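You operate a simulated robot arm through the tools that you are given. There is no shell and no other tool. Be economical: measure what you need, move in short steps, check, and stop when the job is done.

The job below is to be done with a simulated two-armed robot. You get a single attempt, and the scene is never put back.

TASK
Take the lid off the white jar and lay it down on the top of the white shelf.

The check looks at the end state, three seconds after you hand in, the way a careful person would. Anything else that was tipped, shoved, dropped, spilled or broken makes it a failure. A push-on lid holds only when it is set on centred and level and pressed home; a screw cap is set on level and turned clockwise until tight.

THE ROBOT
Two 7-joint arms with two-finger grippers on one trunk, on a base that drives. Base frame: it is fixed to the floor where the robot stands at the start and does not move with it; the origin is under the middle of the robot, x ahead of it, y to its left, z up; the surface under the hand at the start is at about z = 880. Readings come in mm, rad, newtons and seconds.
The left shoulder is at the start at [36, 196, 1152], the right one opposite. With the tool pointing down near the work surface each hand reaches from about 280 to 740 mm from the robot's upright axis, wherever it stands, measured 20 degrees to its own side. Payload 2.45 kg a hand.
The TCP of each hand is the grasp point between the finger pads, 26 mm short of the fingertips. In the tool frame z runs along the fingers and y along their closing line. Largest opening 96 mm; the body of the gripper starts 69 mm behind the TCP.
Orientation is that of the tool frame in the base frame, as [roll, pitch, yaw] about the fixed x, y, z axes, in that order (R = Rz(yaw) Ry(pitch) Rx(roll)). With the fingers straight down and closing along the base's y, the tool's x points along the base's -x, its y along +y and its z along -z.

THE INTERFACE
- The arms move only by the tool play_rows. It takes "left_series", "right_series" or both (then of equal length, played together; a hand with none holds still); each is a list of rows, each an object (a shift or turn left out is 0, a gripper value left out holds the last) with "xyz": the shift along the tool's x, y, z in mm, a list of three; "angular": the turn, a rotation vector about the tool's x, y, z in rad, a list of three; "hand": the closure, from 0 (fully open) to 1 (shut). In form: [{"xyz": [dx, dy, dz], "angular": [wx, wy, wz], "hand": hand}, ...]. A call has 1 to 8 rows; each row shifts and turns the commanded pose from where the row before left it, along the tool's axes as they then stand. A row lasts 0.2 s, in which the tool goes at most 50 mm and 0.15 rad; a call with a longer step from one row to the next is refused whole, and so is a gripper value outside its range. A pose out of reach is approached as far as the arm can. The call stops where the force on the tool passes 40 N (or 10 N more than at its start, if that is more) or the arm is blocked; 0.2 s more then pass. The fingers move at their own pace and stop on an object; they squeeze with about 24 N. The grip force told is the motor's: it shows also when the fingers shut on nothing. Time passes only in rows, and 0.2 s behind the last, so rows that do not move let the fingers close. It gives the time, the measured TCP pose, the force on the tool (base axes), the opening and the grip force at its end, in the units of the frame above (readings bear some noise), with the torque about the TCP (base axes, N m) and any sound that the robot's microphone picked up.
- Cameras (640 x 400 px; columns grow to the right, rows downward): "scene" is now at [86.8, 87, 1627.6]; the picture's right is [0.54, -0.84, 0.02], its down [-0.65, -0.43, -0.62] and it looks along [0.53, 0.32, -0.78] (base axes); focal length 255 px, centre (320, 200). "left" rides on the left gripper at [82, -3, -98] in its tool frame; the picture's right is [0.04, 1.00, 0.00], its down [-0.73, 0.03, -0.68] and it looks along [-0.68, 0.03, 0.73] (tool axes); focal length 256 px, centre (320, 200). "right" rides on the right gripper at [82, 3, -98] in its tool frame; the picture's right is [-0.04, 1.00, 0.00], its down [-0.73, -0.03, -0.68] and it looks along [-0.68, -0.03, 0.73] (tool axes); focal length 256 px, centre (320, 200). There is no depth. A picture from a camera that has moved, and an enlarged one, comes with that camera's place and axes in the base frame and with its lens.
- snapshot(camera): a new picture of that camera. No time passes.
- raise_lower(by): slides the trunk up (or, below 0, down) by that many mm; the arms and the scene camera ride with it, the base frame stays. It gives what a move gives, with no picture.
- base_move(legs): drives the robot by 1 to 6 legs, each [ahead, left, turn to the left] in mm, mm and rad, along the robot's own axes; the way and the turn of a leg run together, so that a leg with both is an arc; at most 1500 mm and 3.142 rad a leg. The arms and the cameras ride along, it lands a little off, and it stops where it bumps. It gives what a move gives.
- aim_head(pan, tilt): turns the head with the scene camera to pan (to the left, within 2.094 rad either way) and tilt (down, from -0.506 to 1.204), counted from straight ahead of the robot. It gives what a move gives.
- close_up(camera, box): a new picture of the part [left, top, right, bottom] of that camera's present view, enlarged. No time passes.
- close_job(): hands the job in; it is judged then, once.

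Work in short steps. Places have to be worked out from the pictures, the camera data and where the tool is seen: move nearer, look again, correct. Check each grasp and each placing, and mend what went wrong. You have 120 turns and 92 pictures in all, those below and enlarged ones among them. Open the grippers and draw the arms clear of the work before you hand the job in, unless the task says otherwise; then end with one line.

The tools are called after "Request:" as a command line: name --argument value ..., lists and objects as JSON in quotes. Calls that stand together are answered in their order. play_rows: Moves the arms, as the interface text tells. Its arguments: {"type":"object","properties":{"left_series":{"type":"array","items":{"type":"object","properties":{"xyz":{"type":"array","items":{"type":"number"}},"angular":{"type":"array","items":{"type":"number"}},"hand":{"type":"number"}}}},"right_series":{"type":"array","items":{"type":"object","properties":{"xyz":{"type":"array","items":{"type":"number"}},"angular":{"type":"array","items":{"type":"number"}},"hand":{"type":"number"}}}}},"required":[]} The other tools are called the same way: raise_lower (by) slides the trunk up or down; base_move (legs) drives the base; aim_head (pan, tilt) turns the head that bears the scene camera; snapshot (camera) takes a picture; close_up (camera, box) takes an enlarged picture of a part of a camera's view; close_job () hands the job in.

At the start:

```text
t: 0.0
left_tool_pos: [423.2, 523.1, 1148.5]
left_tool_rot: [-3.109, -0.002, -3.136]
left_wrist_force: [-0.7, 0.7, -1.3]
left_torque: [-0.06, -0.01, -0.01]
left_gripper_width: 96.1
left_grasp_force: 0.0
right_tool_pos: [451.5, 46.7, 1184.9]
right_tool_rot: [-3.113, 0.0, -3.139]
right_wrist_force: [-1.2, 0.7, -0.5]
right_torque: [-0.08, -0.19, 0.05]
right_gripper_width: 96.1
right_grasp_force: 0.0
trunk travel left (down, up): [-325.0, 242.0]
robot x, y, heading: [2.0, 11.5, -0.002]
head pan, tilt: [0.567, 0.881]
```

scene: 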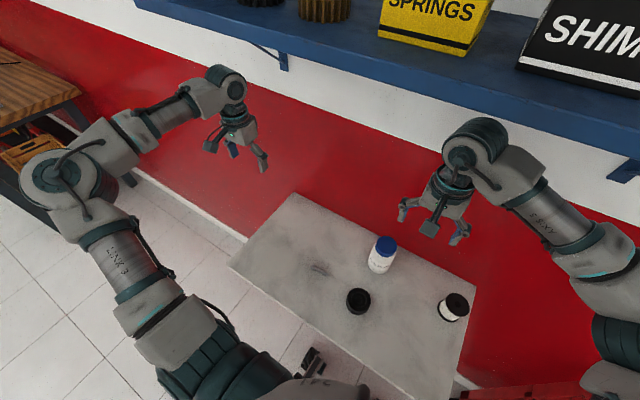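
right: 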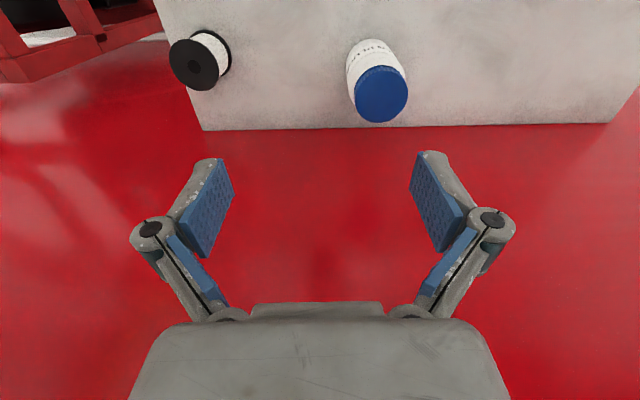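
left: 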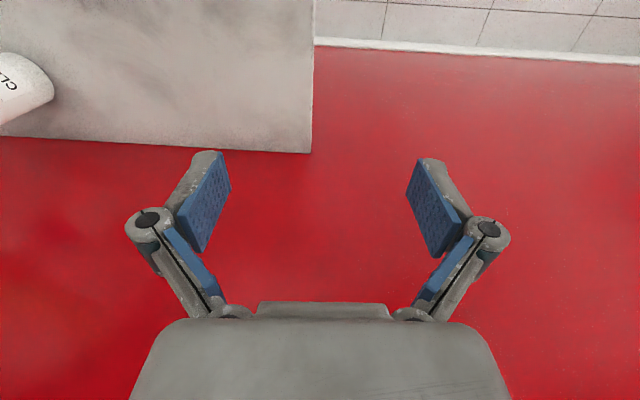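

The white jar with a blue lid stands on the grey bench; a blue shelf is ahead, but the white shelf isn't visible yet. I look around with the head.

Request:
aim_head --pan -0.6 --tilt 0.5

Request:
snapshot --camera "scene"

Request:
aim_head --pan 1.2 --tilt 0.5

Request:
snapshot --camera "scene"

Request:
aim_head --pan 0.2 --tilt 0.4

Request:
snapshot --camera "scene"

```text
t: 1.4
left_tool_pos: [421.1, 460.3, 1175.8]
left_tool_rot: [3.124, 0.004, -3.14]
left_wrist_force: [1.0, -1.1, 1.9]
left_torque: [0.05, 0.04, -0.02]
left_gripper_width: 96.0
left_grasp_force: 0.1
right_tool_pos: [448.7, -19.3, 1188.2]
right_tool_rot: [3.12, 0.003, 3.141]
right_wrist_force: [1.7, -1.4, 0.6]
right_torque: [0.12, 0.13, -0.01]
right_gripper_width: 95.8
right_grasp_force: 0.0
trunk travel left (down, up): [-325.0, 242.0]
robot x, y, heading: [1.6, 0.3, -0.002]
head pan, tilt: [-0.6, 0.499]
```

```text
88 pictures are left
camera scene: at [97.9, -77.3, 1660.4], right [-0.56, -0.83, -0.01], down [-0.4, 0.28, -0.87], along [0.72, -0.49, -0.49], focal length 255 px, centre (320, 200)
```

scene: 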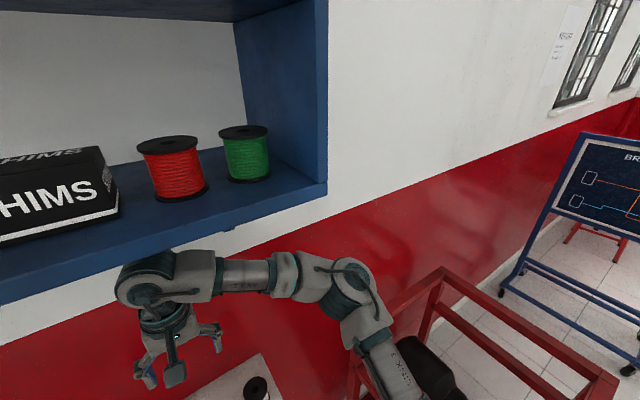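

```text
t: 3.2
left_tool_pos: [421.5, 459.1, 1176.6]
left_tool_rot: [3.123, 0.003, -3.141]
left_wrist_force: [0.8, -0.1, 0.5]
left_torque: [0.06, 0.04, 0.02]
left_gripper_width: 96.1
left_grasp_force: 0.0
right_tool_pos: [448.5, -18.9, 1187.7]
right_tool_rot: [3.121, 0.002, 3.141]
right_wrist_force: [1.7, -1.7, 0.2]
right_torque: [0.12, 0.17, 0.0]
right_gripper_width: 95.9
right_grasp_force: 0.2
trunk travel left (down, up): [-325.0, 242.0]
robot x, y, heading: [-2.8, 3.4, 0.001]
head pan, tilt: [1.201, 0.499]
```

```text
87 pictures are left
camera scene: at [55.7, 60.1, 1662.8], right [0.93, -0.36, -0.01], down [-0.18, -0.43, -0.88], along [0.32, 0.83, -0.47], focal length 255 px, centre (320, 200)
```

scene: 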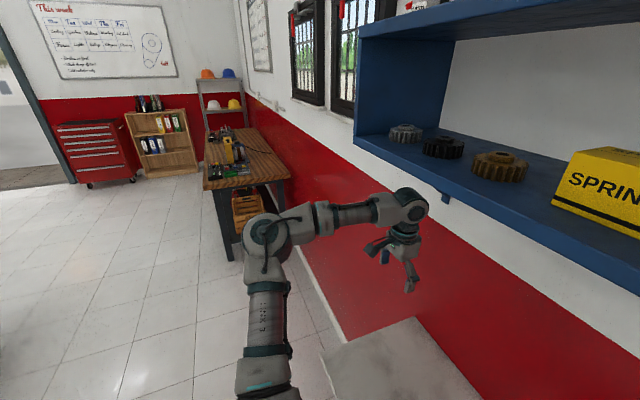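

```text
t: 4.5
left_tool_pos: [420.3, 519.2, 1153.7]
left_tool_rot: [-3.113, 0.0, -3.131]
left_wrist_force: [0.3, 0.8, -0.1]
left_torque: [-0.07, 0.0, 0.03]
left_gripper_width: 96.1
left_grasp_force: 0.0
right_tool_pos: [447.7, 43.0, 1186.0]
right_tool_rot: [-3.121, 0.004, -3.139]
right_wrist_force: [-0.7, 0.3, 0.1]
right_torque: [-0.06, -0.11, -0.02]
right_gripper_width: 95.9
right_grasp_force: 0.1
trunk travel left (down, up): [-325.0, 242.0]
robot x, y, heading: [-0.7, 15.2, 0.005]
head pan, tilt: [0.201, 0.4]
```

```text
86 pictures are left
camera scene: at [114.5, 37.7, 1670.3], right [0.2, -0.98, 0.0], down [-0.38, -0.08, -0.92], along [0.9, 0.18, -0.39], focal length 255 px, centre (320, 200)
```

scene: 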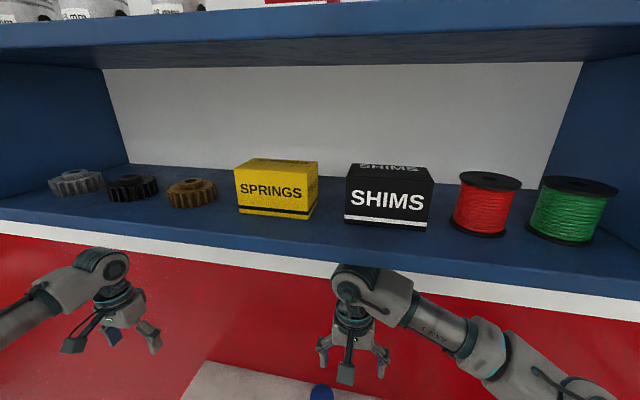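

No white shelf yet. The robot also rocks sideways by a few centimetres between states, so readings must be re-read after every move. I look around to the right, behind and down.

Request:
aim_head --pan -1.6 --tilt 0.5

Request:
snapshot --camera "scene"

Request:
aim_head --pan 2.09 --tilt 0.5

Request:
snapshot --camera "scene"

Request:
aim_head --pan 0.2 --tilt 1.1

Request:
snapshot --camera "scene"

```text
t: 6.2
left_tool_pos: [419.8, 518.8, 1154.9]
left_tool_rot: [-3.115, 0.0, -3.131]
left_wrist_force: [-0.2, -0.3, -1.7]
left_torque: [-0.04, -0.02, -0.05]
left_gripper_width: 95.9
left_grasp_force: 0.0
right_tool_pos: [447.1, 40.7, 1186.3]
right_tool_rot: [-3.123, 0.004, -3.138]
right_wrist_force: [-1.6, 1.1, -1.1]
right_torque: [-0.12, -0.09, 0.01]
right_gripper_width: 96.2
right_grasp_force: 0.0
trunk travel left (down, up): [-325.0, 242.0]
robot x, y, heading: [-1.4, 11.8, 0.005]
head pan, tilt: [-1.6, 0.499]
```

```text
85 pictures are left
camera scene: at [21.2, -75.8, 1661.6], right [-1.0, 0.03, 0.0], down [0.01, 0.48, -0.88], along [-0.03, -0.88, -0.48], focal length 255 px, centre (320, 200)
```

scene: 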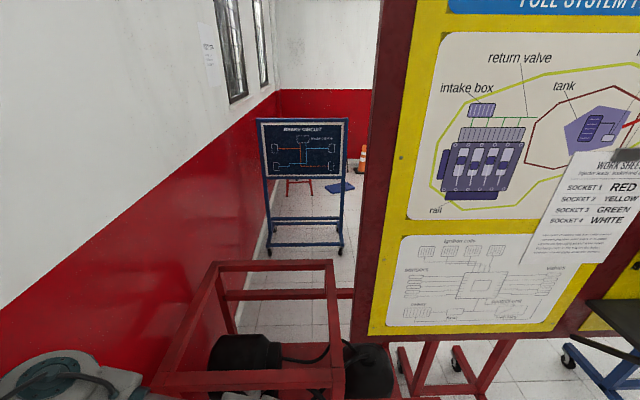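

```text
t: 9.3
left_tool_pos: [420.4, 511.0, 1158.0]
left_tool_rot: [-3.123, 0.0, -3.135]
left_wrist_force: [0.1, -0.1, 0.4]
left_torque: [0.01, -0.01, 0.02]
left_gripper_width: 95.9
left_grasp_force: 0.1
right_tool_pos: [448.3, 34.0, 1186.7]
right_tool_rot: [-3.125, 0.002, -3.137]
right_wrist_force: [-0.8, -0.4, 0.3]
right_torque: [-0.09, -0.09, 0.05]
right_gripper_width: 95.8
right_grasp_force: 0.0
trunk travel left (down, up): [-325.0, 242.0]
robot x, y, heading: [-2.9, 9.0, -0.0]
head pan, tilt: [2.089, 0.499]
```

```text
84 pictures are left
camera scene: at [-21.6, 136.8, 1658.3], right [0.87, 0.49, -0.02], down [0.23, -0.44, -0.87], along [-0.44, 0.75, -0.5], focal length 255 px, centre (320, 200)
```

scene: 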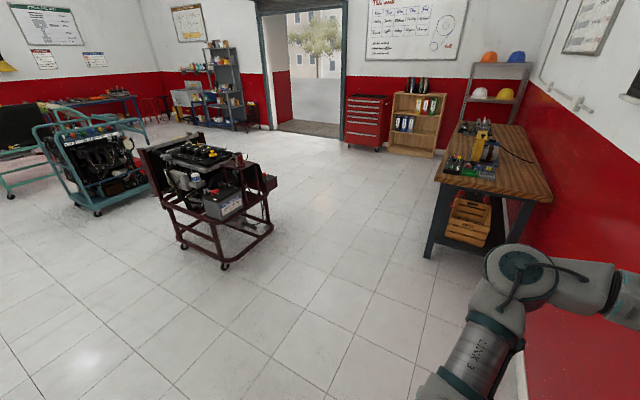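

```text
t: 11.2
left_tool_pos: [420.2, 497.3, 1162.2]
left_tool_rot: [-3.133, 0.0, -3.135]
left_wrist_force: [-0.9, -0.3, 0.1]
left_torque: [0.02, -0.06, -0.02]
left_gripper_width: 96.2
left_grasp_force: 0.1
right_tool_pos: [447.4, 20.4, 1188.4]
right_tool_rot: [-3.135, 0.003, -3.138]
right_wrist_force: [0.5, 0.1, 0.5]
right_torque: [-0.03, -0.03, 0.01]
right_gripper_width: 95.9
right_grasp_force: 0.1
trunk travel left (down, up): [-325.0, 242.0]
robot x, y, heading: [-0.4, 7.9, 0.003]
head pan, tilt: [0.201, 1.1]
```

```text
83 pictures are left
camera scene: at [84.8, 53.7, 1612.9], right [0.2, -0.98, 0.02], down [-0.87, -0.19, -0.45], along [0.44, 0.07, -0.89], focal length 255 px, centre (320, 200)
```

scene: 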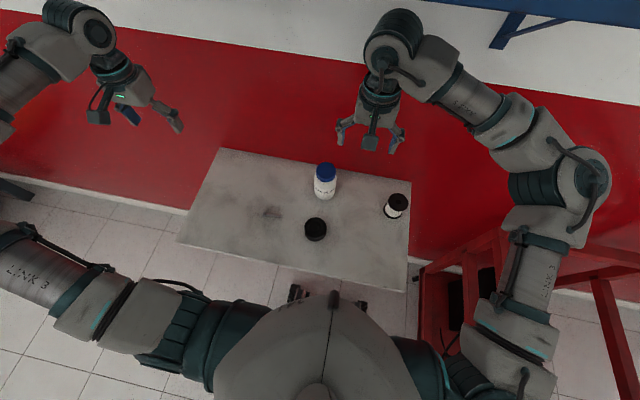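

Still no clear white shelf. I check the rest of the surroundings: rear right and above.

Request:
aim_head --pan -2.09 --tilt 0.6

Request:
snapshot --camera "scene"

Request:
aim_head --pan 0.0 --tilt -0.4

Request:
snapshot --camera "scene"

Request:
aim_head --pan 1.0 --tilt 1.1

Request:
snapshot --camera "scene"

Request:
aim_head --pan -1.0 --tilt 1.1

Request:
snapshot --camera "scene"

```text
t: 13.3
left_tool_pos: [421.5, 459.7, 1176.1]
left_tool_rot: [3.122, 0.003, -3.14]
left_wrist_force: [0.8, -1.0, 1.6]
left_torque: [0.14, 0.06, 0.0]
left_gripper_width: 96.1
left_grasp_force: 0.0
right_tool_pos: [449.2, -19.9, 1186.6]
right_tool_rot: [3.118, 0.003, -3.14]
right_wrist_force: [1.1, -0.4, 0.0]
right_torque: [0.1, 0.15, -0.03]
right_gripper_width: 96.1
right_grasp_force: 0.0
trunk travel left (down, up): [-325.0, 242.0]
robot x, y, heading: [-0.2, 7.3, 0.001]
head pan, tilt: [-2.089, 0.6]
```

```text
82 pictures are left
camera scene: at [-19.8, -128.9, 1649.0], right [-0.87, 0.49, 0.02], down [0.28, 0.52, -0.81], along [-0.41, -0.7, -0.59], focal length 255 px, centre (320, 200)
```

scene: 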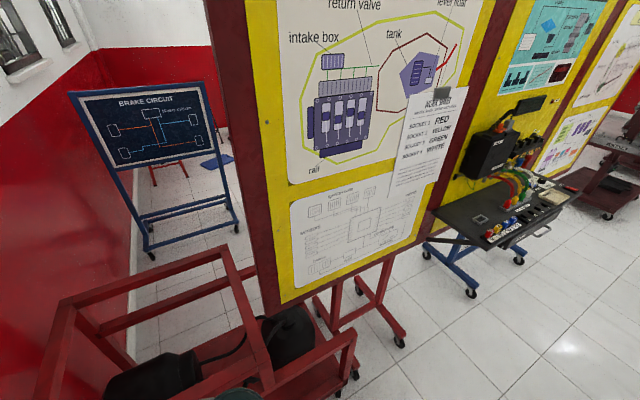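

```text
t: 15.3
left_tool_pos: [420.4, 508.7, 1157.6]
left_tool_rot: [-3.123, 0.001, -3.133]
left_wrist_force: [0.4, 1.2, 0.0]
left_torque: [0.01, 0.01, 0.01]
left_gripper_width: 96.3
left_grasp_force: 0.1
right_tool_pos: [448.3, 31.0, 1186.7]
right_tool_rot: [-3.129, 0.003, -3.139]
right_wrist_force: [-0.8, -0.1, 0.4]
right_torque: [-0.03, -0.04, 0.03]
right_gripper_width: 96.0
right_grasp_force: 0.1
trunk travel left (down, up): [-325.0, 242.0]
robot x, y, heading: [2.2, 12.0, 0.005]
head pan, tilt: [0.0, -0.4]
```

```text
81 pictures are left
camera scene: at [97.8, -1.2, 1740.4], right [0.0, -1.0, -0.01], down [0.38, 0.01, -0.92], along [0.92, 0.0, 0.38], focal length 255 px, centre (320, 200)
```

scene: 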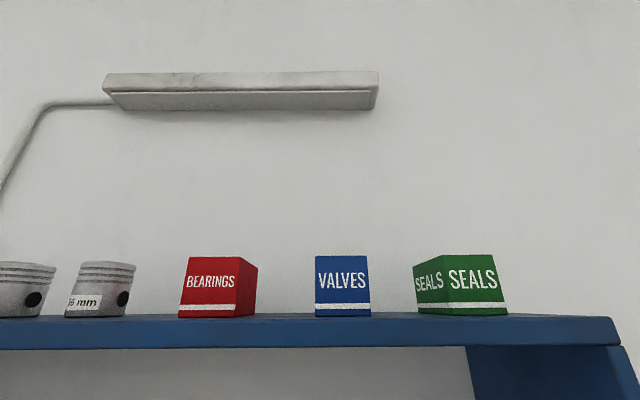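

```text
t: 16.9
left_tool_pos: [421.6, 450.8, 1178.6]
left_tool_rot: [3.118, 0.002, -3.139]
left_wrist_force: [1.0, -1.5, -0.8]
left_torque: [0.11, 0.04, -0.02]
left_gripper_width: 96.0
left_grasp_force: 0.0
right_tool_pos: [448.9, -27.2, 1187.6]
right_tool_rot: [3.114, 0.003, -3.141]
right_wrist_force: [1.1, -1.5, 0.1]
right_torque: [0.13, 0.08, 0.0]
right_gripper_width: 96.2
right_grasp_force: 0.0
trunk travel left (down, up): [-325.0, 242.0]
robot x, y, heading: [-0.1, -0.6, 0.005]
head pan, tilt: [1.0, 1.1]
```

```text
80 pictures are left
camera scene: at [57.9, -0.2, 1614.8], right [0.84, -0.54, -0.02], down [-0.48, -0.73, -0.48], along [0.24, 0.41, -0.88], focal length 255 px, centre (320, 200)
```

scene: 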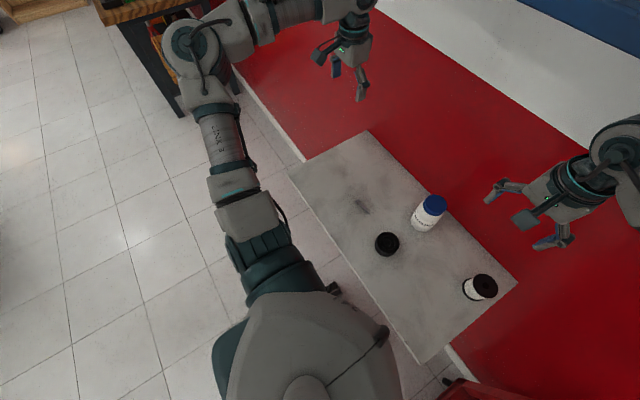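

```text
t: 18.8
left_tool_pos: [422.0, 473.3, 1170.7]
left_tool_rot: [3.134, 0.002, -3.136]
left_wrist_force: [0.6, 0.3, 0.6]
left_torque: [0.01, 0.0, -0.01]
left_gripper_width: 95.9
left_grasp_force: 0.1
right_tool_pos: [450.9, -7.7, 1187.4]
right_tool_rot: [3.127, 0.001, 3.141]
right_wrist_force: [1.0, -0.5, 0.5]
right_torque: [0.07, 0.09, -0.02]
right_gripper_width: 96.0
right_grasp_force: 0.1
trunk travel left (down, up): [-325.0, 242.0]
robot x, y, heading: [0.6, 6.8, 0.004]
head pan, tilt: [-1.0, 1.1]
```

```text
79 pictures are left
camera scene: at [58.9, -96.3, 1611.3], right [-0.84, -0.54, -0.01], down [-0.48, 0.76, -0.43], along [0.24, -0.35, -0.9], focal length 255 px, centre (320, 200)
```

scene: 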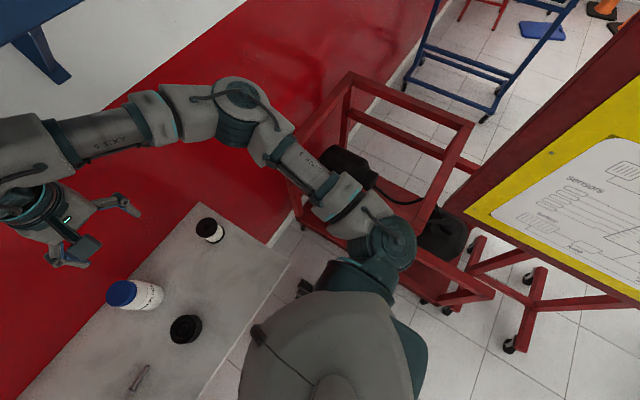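

I haven't identified a white shelf; candidates are the pale rack with helmets or something hidden. I look more level toward the left and take enlarged views.

Request:
aim_head --pan 1.5 --tilt 0.3

Request:
close_up --camera "scene" --box '[160, 50, 480, 250]'

Request:
aim_head --pan 2.09 --tilt 0.3

Request:
snapshot --camera "scene"

Request:
aim_head --pan -2.09 --tilt 0.2

Request:
snapshot --camera "scene"

```text
t: 21.1
left_tool_pos: [420.9, 522.3, 1150.6]
left_tool_rot: [-3.114, -0.003, -3.136]
left_wrist_force: [0.2, 0.8, -0.4]
left_torque: [-0.01, -0.02, -0.01]
left_gripper_width: 96.2
left_grasp_force: 0.1
right_tool_pos: [447.2, 46.6, 1186.3]
right_tool_rot: [-3.117, 0.002, -3.139]
right_wrist_force: [-0.4, 0.2, -1.7]
right_torque: [-0.01, -0.05, 0.05]
right_gripper_width: 96.1
right_grasp_force: 0.0
trunk travel left (down, up): [-325.0, 242.0]
robot x, y, heading: [-2.3, 13.2, -0.002]
head pan, tilt: [1.499, 0.3]
```

```text
2.00 times, centred on (320, 150) of scene
camera zoom: at [30.3, 166.7, 1674.3], right [1.0, -0.07, 0.0], down [-0.03, -0.33, -0.94], along [0.07, 0.94, -0.33], focal length 510 px, centre (320, 300)
```

zoom: 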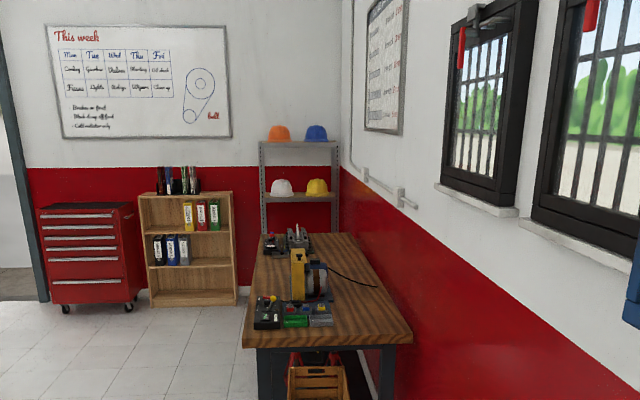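

```text
t: 22.1
left_tool_pos: [418.3, 498.4, 1161.6]
left_tool_rot: [-3.131, 0.003, -3.134]
left_wrist_force: [-0.3, 0.2, -0.3]
left_torque: [-0.04, 0.0, 0.01]
left_gripper_width: 95.9
left_grasp_force: 0.1
right_tool_pos: [446.4, 23.1, 1188.0]
right_tool_rot: [-3.133, 0.006, -3.137]
right_wrist_force: [0.0, 0.4, 0.1]
right_torque: [-0.03, -0.05, -0.03]
right_gripper_width: 95.9
right_grasp_force: 0.0
trunk travel left (down, up): [-325.0, 242.0]
robot x, y, heading: [0.8, 7.6, 0.002]
head pan, tilt: [2.089, 0.3]
```

```text
77 pictures are left
camera scene: at [-23.7, 128.4, 1677.3], right [0.87, 0.5, -0.01], down [0.14, -0.28, -0.95], along [-0.47, 0.82, -0.32], focal length 255 px, centre (320, 200)
```

scene: 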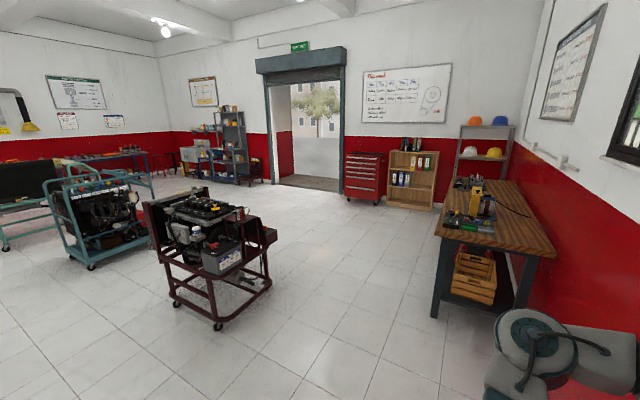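

```text
t: 25.5
left_tool_pos: [420.2, 545.8, 1144.5]
left_tool_rot: [-3.094, -0.001, -3.129]
left_wrist_force: [-0.3, -1.2, -0.5]
left_torque: [0.02, -0.05, -0.01]
left_gripper_width: 96.0
left_grasp_force: 0.1
right_tool_pos: [448.0, 69.6, 1187.0]
right_tool_rot: [-3.102, 0.004, -3.133]
right_wrist_force: [-2.1, 0.4, -0.9]
right_torque: [-0.06, -0.23, 0.05]
right_gripper_width: 96.2
right_grasp_force: 0.1
trunk travel left (down, up): [-325.0, 242.0]
robot x, y, heading: [1.7, 16.5, 0.003]
head pan, tilt: [-2.089, 0.201]
```

```text
76 pictures are left
camera scene: at [-23.6, -10.1, 1691.2], right [-0.87, 0.49, -0.01], down [0.1, 0.14, -0.99], along [-0.48, -0.86, -0.17], focal length 255 px, centre (320, 200)
```

scene: 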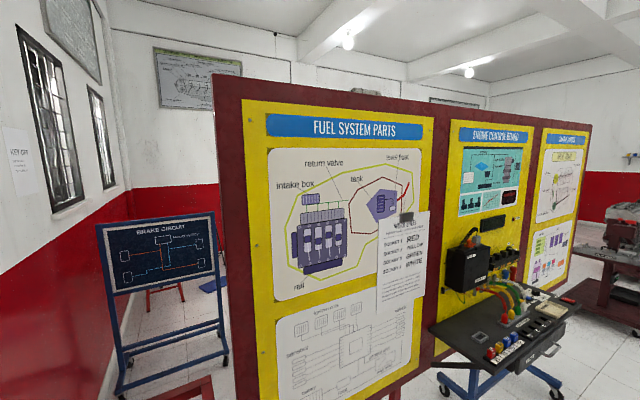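

No white shelf anywhere in the room, so perhaps the grey-white piece under the jar is the "white shelf", or it is hidden close below. I drive back half a metre over free floor and look at the furniture from the front.

Request:
base_move --legs '[[-500, 0, 0]]'

Request:
aim_head --pan 0.0 --tilt 0.8

Request:
snapshot --camera "scene"

```text
t: 28.4
left_tool_pos: [-80.4, 511.2, 1154.4]
left_tool_rot: [-3.121, 0.0, 3.141]
left_wrist_force: [-1.5, 0.4, 0.1]
left_torque: [-0.02, -0.08, 0.03]
left_gripper_width: 95.8
left_grasp_force: 0.1
right_tool_pos: [-55.7, 35.8, 1186.2]
right_tool_rot: [-3.122, 0.002, 3.139]
right_wrist_force: [-0.7, 0.3, -0.3]
right_torque: [-0.01, -0.09, 0.05]
right_gripper_width: 96.0
right_grasp_force: 0.1
trunk travel left (down, up): [-325.0, 242.0]
robot x, y, heading: [-505.2, 13.2, -0.001]
head pan, tilt: [-2.089, 0.201]
```

```text
t: 30.4
left_tool_pos: [-88.6, 437.6, 1189.3]
left_tool_rot: [3.101, 0.007, 3.139]
left_wrist_force: [-0.2, 0.6, 0.9]
left_torque: [0.04, 0.01, -0.06]
left_gripper_width: 96.1
left_grasp_force: 0.1
right_tool_pos: [-62.4, -40.2, 1192.4]
right_tool_rot: [3.103, 0.01, 3.137]
right_wrist_force: [1.7, -0.7, 1.5]
right_torque: [0.09, 0.18, 0.03]
right_gripper_width: 95.9
right_grasp_force: 0.2
trunk travel left (down, up): [-325.0, 242.0]
robot x, y, heading: [-502.3, 4.7, -0.004]
head pan, tilt: [0.0, 0.799]
```

```text
75 pictures are left
camera scene: at [-403.2, -9.4, 1635.6], right [0.0, -1.0, -0.01], down [-0.72, 0.01, -0.7], along [0.7, 0.0, -0.72], focal length 255 px, centre (320, 200)
```

scene: 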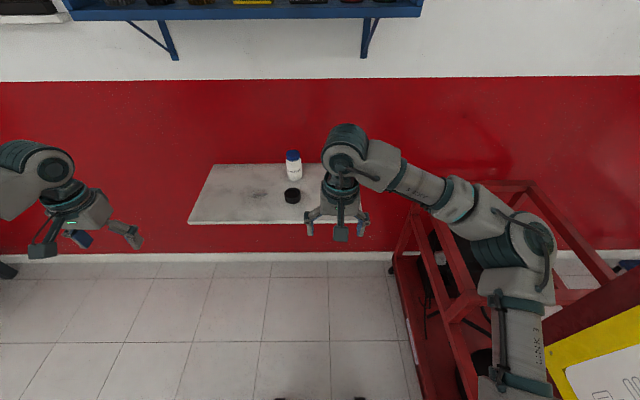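

From here it is clear: the jar stands on a pale wall-mounted slab, the only white shelf (the other is blue). I drive back to it and test how the arms hold pose under the sway.

Request:
base_move --legs '[[503, 0, 0]]'

Request:
play_rows --right_series '[{"hand": 0}, {"hand": 0}, {"hand": 0}, {"hand": 0}, {"hand": 0}]'

Request:
play_rows --right_series '[{"hand": 0}, {"hand": 0}, {"hand": 0}, {"hand": 0}, {"hand": 0}]'

Request:
play_rows --right_series '[{"hand": 0}, {"hand": 0}, {"hand": 0}, {"hand": 0}, {"hand": 0}]'

```text
t: 33.4
left_tool_pos: [417.5, 424.7, 1190.7]
left_tool_rot: [3.094, 0.007, 3.136]
left_wrist_force: [0.0, -1.8, 1.2]
left_torque: [0.09, 0.05, -0.01]
left_gripper_width: 96.0
left_grasp_force: 0.1
right_tool_pos: [443.2, -52.4, 1188.0]
right_tool_rot: [3.095, 0.007, 3.133]
right_wrist_force: [2.0, -1.5, 0.1]
right_torque: [0.19, 0.19, -0.04]
right_gripper_width: 96.1
right_grasp_force: 0.1
trunk travel left (down, up): [-325.0, 242.0]
robot x, y, heading: [-0.5, 4.4, -0.004]
head pan, tilt: [0.0, 0.799]
```

```text
t: 34.8
left_tool_pos: [409.9, 506.2, 1164.4]
left_tool_rot: [-3.126, 0.008, -3.139]
left_wrist_force: [-0.6, 0.6, -1.3]
left_torque: [-0.01, -0.02, 0.01]
left_gripper_width: 96.0
left_grasp_force: 0.0
right_tool_pos: [436.9, 28.3, 1192.4]
right_tool_rot: [-3.128, 0.012, 3.14]
right_wrist_force: [-0.2, -0.3, 1.0]
right_torque: [0.02, -0.05, 0.0]
right_gripper_width: 96.1
right_grasp_force: 0.0
trunk travel left (down, up): [-325.0, 242.0]
robot x, y, heading: [-0.5, 14.0, -0.001]
head pan, tilt: [0.0, 0.799]
stopped in row 5 (right hand): the arm was blocked; the commanded pose is now the measured one
```

```text
t: 36.2
left_tool_pos: [408.6, 467.5, 1178.8]
left_tool_rot: [3.129, 0.015, 3.139]
left_wrist_force: [0.2, -0.5, 0.6]
left_torque: [0.02, -0.01, 0.0]
left_gripper_width: 96.0
left_grasp_force: 0.1
right_tool_pos: [434.6, -10.5, 1194.8]
right_tool_rot: [3.133, 0.014, 3.134]
right_wrist_force: [-0.1, 0.1, 0.5]
right_torque: [-0.06, -0.03, -0.01]
right_gripper_width: 96.3
right_grasp_force: 0.0
trunk travel left (down, up): [-325.0, 242.0]
robot x, y, heading: [-1.9, 1.3, -0.006]
head pan, tilt: [0.0, 0.799]
stopped in row 5 (right hand): the arm was blocked; the commanded pose is now the measured one
```

```text
t: 37.6
left_tool_pos: [406.8, 466.8, 1180.8]
left_tool_rot: [3.127, 0.014, 3.141]
left_wrist_force: [-0.3, -0.6, -0.2]
left_torque: [0.02, 0.01, 0.01]
left_gripper_width: 96.3
left_grasp_force: 0.1
right_tool_pos: [431.3, -11.4, 1196.8]
right_tool_rot: [3.127, 0.017, 3.138]
right_wrist_force: [-0.8, -0.1, 0.0]
right_torque: [0.03, -0.02, 0.0]
right_gripper_width: 96.0
right_grasp_force: 0.0
trunk travel left (down, up): [-325.0, 242.0]
robot x, y, heading: [-2.4, 7.0, -0.005]
head pan, tilt: [0.0, 0.799]
stopped in row 5 (right hand): the arm was blocked; the commanded pose is now the measured one
```

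The torso sways on a soft base and the "blocked" stop comes from that motion. I sample with short waits to learn whether it dies away.

Request:
play_rows --right_series '[{"hand": 0}, {"hand": 0}]'

Request:
play_rows --right_series '[{"hand": 0}, {"hand": 0}]'

Request:
play_rows --right_series '[{"hand": 0}, {"hand": 0}]'

Request:
play_rows --right_series '[{"hand": 0}, {"hand": 0}]'

Request:
play_rows --right_series '[{"hand": 0}, {"hand": 0}]'

```text
t: 38.2
left_tool_pos: [406.9, 498.0, 1170.4]
left_tool_rot: [-3.135, 0.014, -3.138]
left_wrist_force: [-0.8, 1.3, -0.5]
left_torque: [-0.03, -0.02, 0.01]
left_gripper_width: 96.0
left_grasp_force: 0.2
right_tool_pos: [430.0, 20.5, 1195.9]
right_tool_rot: [-3.136, 0.018, 3.139]
right_wrist_force: [0.7, -0.1, -0.7]
right_torque: [-0.04, 0.01, -0.01]
right_gripper_width: 95.9
right_grasp_force: 0.0
trunk travel left (down, up): [-325.0, 242.0]
robot x, y, heading: [-0.8, 12.3, -0.005]
head pan, tilt: [0.0, 0.799]
```

```text
t: 38.8
left_tool_pos: [405.8, 457.1, 1185.3]
left_tool_rot: [3.117, 0.015, 3.141]
left_wrist_force: [0.4, -0.2, 0.4]
left_torque: [0.03, 0.03, -0.01]
left_gripper_width: 96.1
left_grasp_force: 0.2
right_tool_pos: [431.4, -22.6, 1195.2]
right_tool_rot: [3.12, 0.018, 3.136]
right_wrist_force: [1.0, -0.6, 0.6]
right_torque: [0.06, 0.12, 0.04]
right_gripper_width: 95.9
right_grasp_force: 0.0
trunk travel left (down, up): [-325.0, 242.0]
robot x, y, heading: [0.6, 7.6, -0.007]
head pan, tilt: [0.0, 0.799]
```

```text
t: 39.4
left_tool_pos: [405.8, 468.1, 1181.3]
left_tool_rot: [3.129, 0.014, -3.141]
left_wrist_force: [0.2, 0.0, -0.2]
left_torque: [0.01, 0.01, 0.01]
left_gripper_width: 96.1
left_grasp_force: 0.1
right_tool_pos: [431.0, -10.6, 1195.6]
right_tool_rot: [3.128, 0.018, 3.136]
right_wrist_force: [0.7, 0.2, 0.8]
right_torque: [0.03, 0.07, -0.01]
right_gripper_width: 96.0
right_grasp_force: 0.0
trunk travel left (down, up): [-325.0, 242.0]
robot x, y, heading: [-0.8, 5.7, -0.008]
head pan, tilt: [0.0, 0.799]
```

```text
t: 40.0
left_tool_pos: [406.4, 496.6, 1171.0]
left_tool_rot: [-3.136, 0.014, -3.139]
left_wrist_force: [-0.3, -0.7, 0.3]
left_torque: [0.03, -0.02, 0.03]
left_gripper_width: 96.0
left_grasp_force: 0.0
right_tool_pos: [430.5, 19.2, 1195.4]
right_tool_rot: [-3.138, 0.017, -3.141]
right_wrist_force: [-0.6, 0.5, 0.3]
right_torque: [-0.04, -0.03, 0.02]
right_gripper_width: 96.0
right_grasp_force: 0.1
trunk travel left (down, up): [-325.0, 242.0]
robot x, y, heading: [-1.6, 7.4, -0.005]
head pan, tilt: [0.0, 0.799]
```

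```text
t: 40.6
left_tool_pos: [406.3, 455.9, 1183.3]
left_tool_rot: [3.118, 0.014, 3.139]
left_wrist_force: [-0.7, -0.6, 0.5]
left_torque: [0.06, 0.0, 0.07]
left_gripper_width: 96.1
left_grasp_force: 0.0
right_tool_pos: [430.3, -23.6, 1195.5]
right_tool_rot: [3.117, 0.017, 3.137]
right_wrist_force: [0.3, -1.0, -0.4]
right_torque: [0.09, 0.09, -0.02]
right_gripper_width: 96.0
right_grasp_force: 0.1
trunk travel left (down, up): [-325.0, 242.0]
robot x, y, heading: [-5.2, 2.8, -0.011]
head pan, tilt: [0.0, 0.799]
```

The sway is a roughly 0.9 s oscillation of ±24 mm. Lowering the trunk should reduce it; I lower 100 mm and let it settle with still rows.

Request:
raise_lower --by -100

Request:
play_rows --right_series '[{}, {}, {}, {}, {}, {}, {}, {}]'

Request:
play_rows --right_series '[{}, {}, {}, {}, {}, {}, {}, {}]'

Request:
play_rows --right_series '[{}]'

Request:
play_rows --right_series '[{}]'

Request:
snapshot --camera "scene"

```text
t: 41.9
left_tool_pos: [404.0, 488.9, 1072.2]
left_tool_rot: [-3.139, 0.015, -3.137]
left_wrist_force: [0.0, 0.3, -1.2]
left_torque: [-0.05, -0.05, 0.06]
left_gripper_width: 96.1
left_grasp_force: 0.0
right_tool_pos: [428.6, 10.9, 1096.6]
right_tool_rot: [-3.139, 0.019, 3.14]
right_wrist_force: [-0.9, 0.1, 0.1]
right_torque: [-0.02, -0.09, 0.01]
right_gripper_width: 95.7
right_grasp_force: 0.1
trunk travel left (down, up): [-225.0, 342.0]
robot x, y, heading: [-2.9, 9.5, -0.005]
head pan, tilt: [0.0, 0.799]
```

```text
t: 43.7
left_tool_pos: [406.1, 479.6, 1076.9]
left_tool_rot: [3.135, 0.015, -3.14]
left_wrist_force: [-0.9, 0.3, -1.0]
left_torque: [0.0, 0.04, 0.02]
left_gripper_width: 96.0
left_grasp_force: 0.0
right_tool_pos: [431.2, 0.9, 1096.1]
right_tool_rot: [3.135, 0.017, 3.138]
right_wrist_force: [-0.9, -0.3, -0.1]
right_torque: [-0.01, -0.02, 0.05]
right_gripper_width: 95.8
right_grasp_force: 0.0
trunk travel left (down, up): [-225.0, 342.0]
robot x, y, heading: [-4.2, 8.0, -0.005]
head pan, tilt: [0.0, 0.799]
```

```text
t: 45.5
left_tool_pos: [405.9, 470.1, 1079.6]
left_tool_rot: [3.129, 0.016, 3.141]
left_wrist_force: [0.0, 0.2, 0.2]
left_torque: [-0.01, -0.02, 0.03]
left_gripper_width: 96.1
left_grasp_force: 0.1
right_tool_pos: [431.8, -7.8, 1095.9]
right_tool_rot: [3.13, 0.017, 3.135]
right_wrist_force: [0.3, 0.6, 0.3]
right_torque: [-0.03, -0.03, -0.03]
right_gripper_width: 95.9
right_grasp_force: 0.1
trunk travel left (down, up): [-225.0, 342.0]
robot x, y, heading: [0.8, 10.9, -0.008]
head pan, tilt: [0.0, 0.799]
```

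```text
t: 45.9
left_tool_pos: [406.5, 474.2, 1079.1]
left_tool_rot: [3.13, 0.016, -3.141]
left_wrist_force: [-0.1, -0.2, 0.1]
left_torque: [-0.02, 0.01, -0.01]
left_gripper_width: 96.0
left_grasp_force: 0.0
right_tool_pos: [431.8, -5.2, 1095.7]
right_tool_rot: [3.13, 0.019, 3.138]
right_wrist_force: [-0.9, 0.0, -0.5]
right_torque: [0.02, -0.01, -0.01]
right_gripper_width: 96.2
right_grasp_force: 0.0
trunk travel left (down, up): [-225.0, 342.0]
robot x, y, heading: [-6.4, 7.7, -0.007]
head pan, tilt: [0.0, 0.799]
```

```text
t: 46.3
left_tool_pos: [405.6, 478.1, 1077.1]
left_tool_rot: [3.135, 0.013, -3.141]
left_wrist_force: [0.1, -0.4, 0.2]
left_torque: [0.0, -0.01, 0.0]
left_gripper_width: 96.0
left_grasp_force: 0.1
right_tool_pos: [431.6, -0.9, 1095.4]
right_tool_rot: [3.135, 0.017, 3.139]
right_wrist_force: [0.0, -0.1, 0.2]
right_torque: [0.05, -0.03, -0.02]
right_gripper_width: 95.8
right_grasp_force: 0.0
trunk travel left (down, up): [-225.0, 342.0]
robot x, y, heading: [-0.5, 5.0, -0.006]
head pan, tilt: [0.0, 0.799]
```

```text
74 pictures are left
camera scene: at [165.4, 21.7, 1532.6], right [0.0, -1.0, 0.01], down [-0.72, 0.0, -0.69], along [0.69, -0.01, -0.72], focal length 255 px, centre (320, 200)
```

scene: 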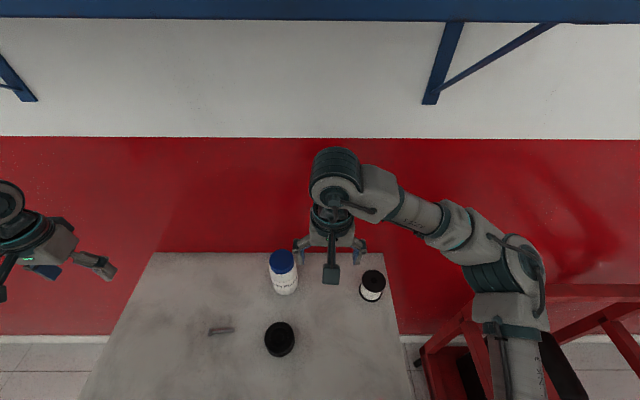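

Settled to about ±5 mm now, and the shelf height z≈880 agrees between views. I enlarge the jar to size it and identify the lid.

Request:
close_up --camera "scene" --box '[200, 230, 400, 355]'

Request:
snapshot --camera "right"

Request:
snapshot --camera "left"

```text
3.20 times, centred on (300, 292) of scene
camera zoom: at [165.4, 21.7, 1532.6], right [0.0, -1.0, 0.01], down [-0.72, 0.0, -0.69], along [0.69, -0.01, -0.72], focal length 815 px, centre (384, -96)
```

zoom: 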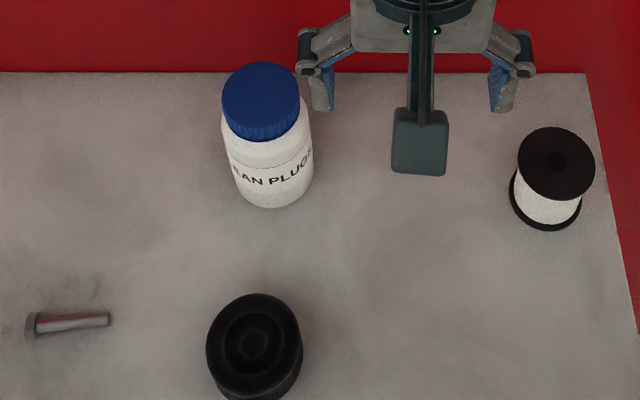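

```text
72 pictures are left
camera right: at [347.7, 1.5, 1192.8], right [0.04, 1.0, 0.01], down [0.72, -0.04, 0.69], along [0.69, -0.02, -0.72], focal length 256 px, centre (320, 200)
```

right: 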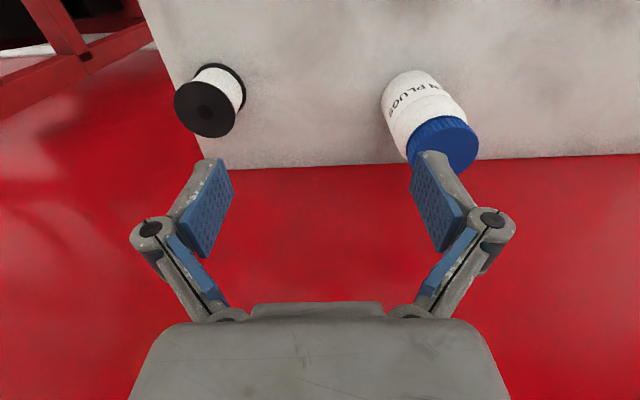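

```text
71 pictures are left
camera left: at [323.3, 473.7, 1175.4], right [-0.04, 1.0, 0.01], down [0.72, 0.03, 0.69], along [0.69, 0.03, -0.72], focal length 256 px, centre (320, 200)
```

left: 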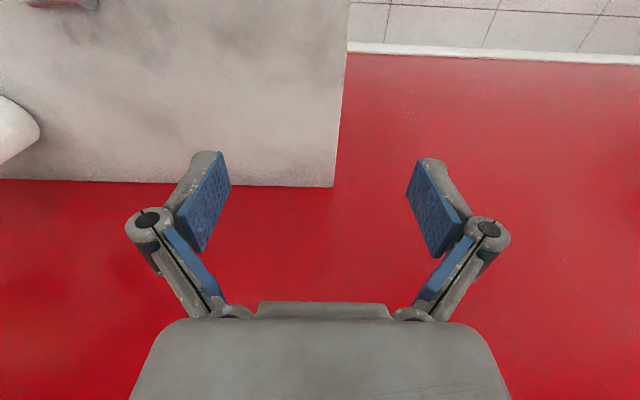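

Lid is ribbed (a screw cap, most likely): centre ≈(476,107), top z≈1000, Ø≈59; body Ø≈67. Plan: left hand holds the body from the left tilted 40° down, right hand turns the cap from above. First I roll the left tool 90° and tilt it in free air.

Request:
play_rows --left_series '[{"angular": [0, 0, 0.1428]}, {"angular": [0, 0, 0.1428]}, {"angular": [0, 0, 0.1428]}, {"angular": [0, 0, 0.1428]}, {"angular": [0, 0, 0.1428]}, {"angular": [0, 0, 0.1428]}, {"angular": [0, 0, 0.1428]}, {"angular": [0, 0, 0.1428]}]'

Request:
play_rows --left_series '[{"angular": [0, 0, 0.1428]}, {"angular": [0, 0, 0.1428]}, {"angular": [0, 0, 0.1428]}, {"angular": [0, -0.1396, 0]}, {"angular": [0, -0.1396, 0]}, {"angular": [0, -0.1396, 0]}, {"angular": [0, -0.1396, 0]}, {"angular": [0, -0.1396, 0]}]'

Request:
play_rows --left_series '[{}, {}, {}, {}]'

Request:
snapshot --camera "scene"

```text
t: 48.1
left_tool_pos: [406.2, 471.8, 1078.7]
left_tool_rot: [3.124, -0.006, 1.998]
left_wrist_force: [-0.7, 0.0, 0.3]
left_torque: [-0.02, 0.01, -0.01]
left_gripper_width: 96.1
left_grasp_force: 0.1
right_tool_pos: [430.5, -5.3, 1095.1]
right_tool_rot: [3.13, 0.016, 3.137]
right_wrist_force: [-0.3, -0.3, -0.8]
right_torque: [0.0, -0.03, -0.05]
right_gripper_width: 96.1
right_grasp_force: 0.0
trunk travel left (down, up): [-225.0, 342.0]
robot x, y, heading: [-2.5, 8.7, 0.0]
head pan, tilt: [0.0, 0.799]
```

```text
t: 49.9
left_tool_pos: [406.1, 472.5, 1079.7]
left_tool_rot: [3.123, 0.688, 1.559]
left_wrist_force: [0.3, 0.2, -0.1]
left_torque: [0.01, -0.01, -0.02]
left_gripper_width: 95.9
left_grasp_force: 0.0
right_tool_pos: [430.8, -7.5, 1096.6]
right_tool_rot: [3.129, 0.017, 3.135]
right_wrist_force: [0.1, 0.0, -0.5]
right_torque: [-0.02, -0.02, 0.03]
right_gripper_width: 96.1
right_grasp_force: 0.0
trunk travel left (down, up): [-225.0, 342.0]
robot x, y, heading: [-3.6, 9.8, -0.008]
head pan, tilt: [0.0, 0.799]
```

```text
t: 50.9
left_tool_pos: [405.4, 471.1, 1079.4]
left_tool_rot: [3.123, 0.686, 1.56]
left_wrist_force: [-0.6, -0.4, -0.1]
left_torque: [-0.03, -0.01, 0.0]
left_gripper_width: 95.9
left_grasp_force: 0.1
right_tool_pos: [430.0, -6.9, 1094.8]
right_tool_rot: [3.13, 0.018, 3.137]
right_wrist_force: [0.1, -0.1, -0.1]
right_torque: [0.01, 0.01, 0.0]
right_gripper_width: 95.9
right_grasp_force: 0.0
trunk travel left (down, up): [-225.0, 342.0]
robot x, y, heading: [-4.2, 8.5, 0.0]
head pan, tilt: [0.0, 0.799]
```

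```text
70 pictures are left
camera scene: at [165.2, 8.5, 1532.7], right [-0.01, -1.0, 0.0], down [-0.72, 0.0, -0.69], along [0.69, 0.0, -0.72], focal length 255 px, centre (320, 200)
```

scene: 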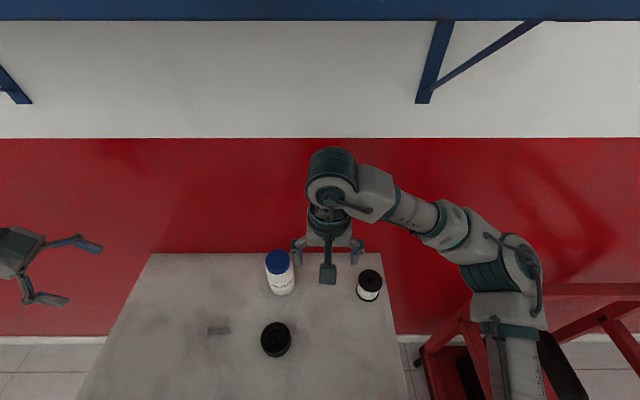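

Pose follows well and sway is now about ±2 mm. I add 10° more tilt and bring the left hand to a pre-grasp at about (480,197,992).

Request:
play_rows --left_series '[{"angular": [0, -0.0875, 0]}, {"angular": [0, -0.0875, 0]}]'

Request:
play_rows --left_series '[{"xyz": [-13, 9, 33]}, {"xyz": [-13.5, 9.4, 33.4]}, {"xyz": [-13.5, 9.4, 33.4]}, {"xyz": [-13.5, 9.4, 33.4]}, {"xyz": [-13.5, 9.4, 33.4]}, {"xyz": [-13.5, 9.4, 33.4]}, {"xyz": [-13.5, 9.4, 33.4]}, {"xyz": [-13.5, 9.4, 33.4]}]'

Request:
play_rows --left_series '[{}, {}, {}, {}]'

Request:
snapshot --camera "scene"

Request:
snapshot --camera "left"

```text
t: 51.5
left_tool_pos: [406.9, 477.0, 1077.1]
left_tool_rot: [3.12, 0.866, 1.555]
left_wrist_force: [0.6, -0.4, 1.1]
left_torque: [-0.02, -0.01, -0.01]
left_gripper_width: 96.1
left_grasp_force: 0.1
right_tool_pos: [431.8, -1.1, 1095.1]
right_tool_rot: [3.132, 0.018, 3.137]
right_wrist_force: [-1.4, 0.7, 0.4]
right_torque: [0.02, -0.01, 0.02]
right_gripper_width: 96.1
right_grasp_force: 0.0
trunk travel left (down, up): [-225.0, 342.0]
robot x, y, heading: [2.4, 11.5, -0.008]
head pan, tilt: [0.0, 0.799]
```

```text
t: 53.3
left_tool_pos: [483.3, 200.3, 987.4]
left_tool_rot: [3.12, 0.864, 1.557]
left_wrist_force: [0.1, -0.4, -0.4]
left_torque: [0.03, 0.0, -0.04]
left_gripper_width: 95.8
left_grasp_force: 0.0
right_tool_pos: [431.2, -3.8, 1095.5]
right_tool_rot: [3.132, 0.016, 3.138]
right_wrist_force: [0.3, 0.0, 0.7]
right_torque: [-0.02, -0.02, 0.01]
right_gripper_width: 95.8
right_grasp_force: 0.1
trunk travel left (down, up): [-225.0, 342.0]
robot x, y, heading: [-1.2, 10.6, -0.005]
head pan, tilt: [0.0, 0.799]
```

```text
t: 54.3
left_tool_pos: [483.3, 201.9, 986.7]
left_tool_rot: [3.119, 0.865, 1.555]
left_wrist_force: [-0.7, 0.1, 0.8]
left_torque: [0.04, 0.0, 0.01]
left_gripper_width: 95.9
left_grasp_force: 0.0
right_tool_pos: [430.1, -3.2, 1095.9]
right_tool_rot: [3.132, 0.018, 3.138]
right_wrist_force: [-1.6, 0.2, -0.1]
right_torque: [0.02, 0.0, 0.0]
right_gripper_width: 96.0
right_grasp_force: 0.0
trunk travel left (down, up): [-225.0, 342.0]
robot x, y, heading: [-3.3, 6.7, -0.008]
head pan, tilt: [0.0, 0.799]
```

```text
69 pictures are left
camera scene: at [166.2, 10.5, 1532.6], right [-0.01, -1.0, 0.0], down [-0.72, 0.0, -0.69], along [0.69, -0.01, -0.72], focal length 255 px, centre (320, 200)
```

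scene: 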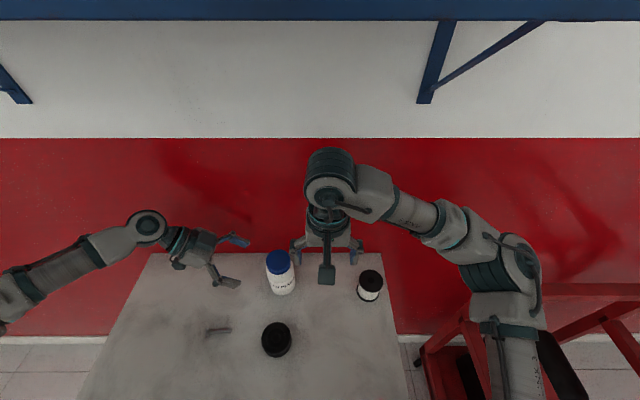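

```text
68 pictures are left
camera left: at [480.3, 329.9, 990.2], right [1.0, 0.03, -0.02], down [0.01, 0.04, 1.0], along [0.03, -1.0, 0.04], focal length 256 px, centre (320, 200)
```

left: 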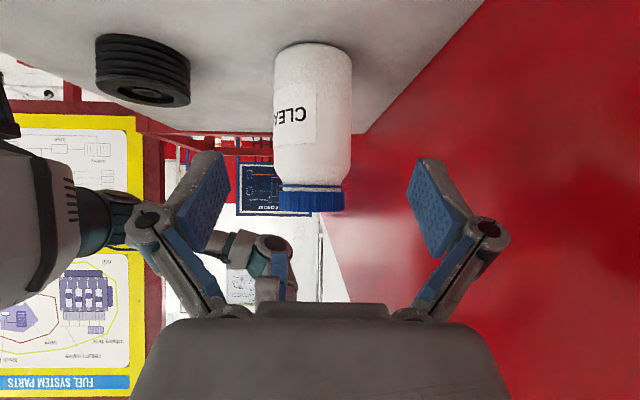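

The left view confirms jar x≈480, Ø≈67, cap z≈987–1004. I advance along the tool axis to straddle the body.

Request:
play_rows --left_series '[{"xyz": [-1.6, -0.6, 20]}, {"xyz": [-1.6, -0.6, 20]}, {"xyz": [-1.6, -0.6, 20]}, {"xyz": [-1.6, -0.6, 20]}, {"xyz": [-1.6, -0.6, 20]}, {}, {}]'

Request:
snapshot --camera "left"

Request:
snapshot --camera "scene"

```text
t: 55.9
left_tool_pos: [480.2, 120.3, 927.6]
left_tool_rot: [3.12, 0.863, 1.555]
left_wrist_force: [-0.1, 0.5, 0.3]
left_torque: [0.0, -0.02, -0.03]
left_gripper_width: 96.1
left_grasp_force: 0.0
right_tool_pos: [431.6, -2.6, 1095.5]
right_tool_rot: [3.133, 0.018, 3.138]
right_wrist_force: [0.1, -1.2, -0.2]
right_torque: [0.0, -0.01, -0.03]
right_gripper_width: 95.9
right_grasp_force: 0.0
trunk travel left (down, up): [-225.0, 342.0]
robot x, y, heading: [0.3, 8.8, -0.002]
head pan, tilt: [0.0, 0.799]
```

```text
67 pictures are left
camera left: at [477.1, 248.6, 931.0], right [1.0, 0.03, -0.02], down [0.02, 0.04, 1.0], along [0.03, -1.0, 0.04], focal length 256 px, centre (320, 200)
```

left: 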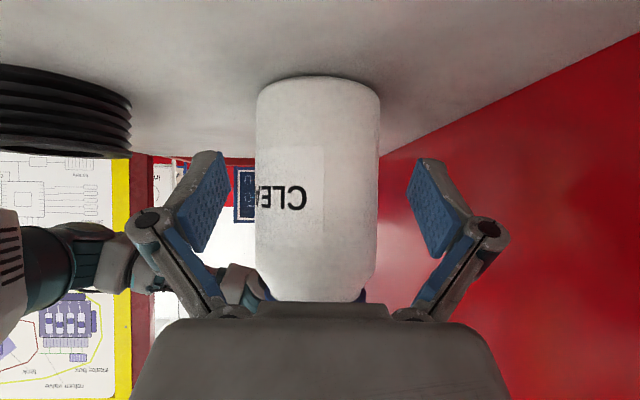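

```text
66 pictures are left
camera scene: at [166.4, 9.7, 1532.6], right [-0.01, -1.0, 0.0], down [-0.72, 0.0, -0.69], along [0.69, 0.0, -0.72], focal length 255 px, centre (320, 200)
```

scene: 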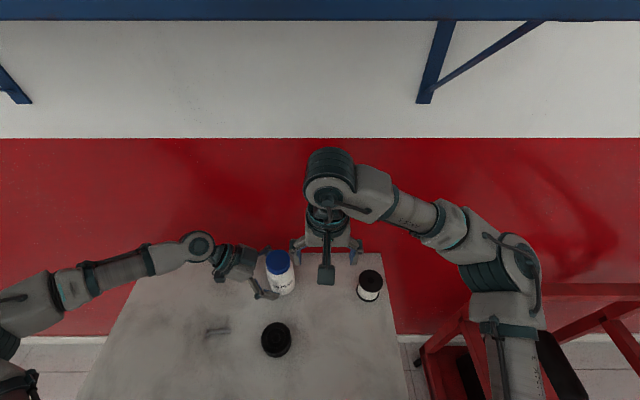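

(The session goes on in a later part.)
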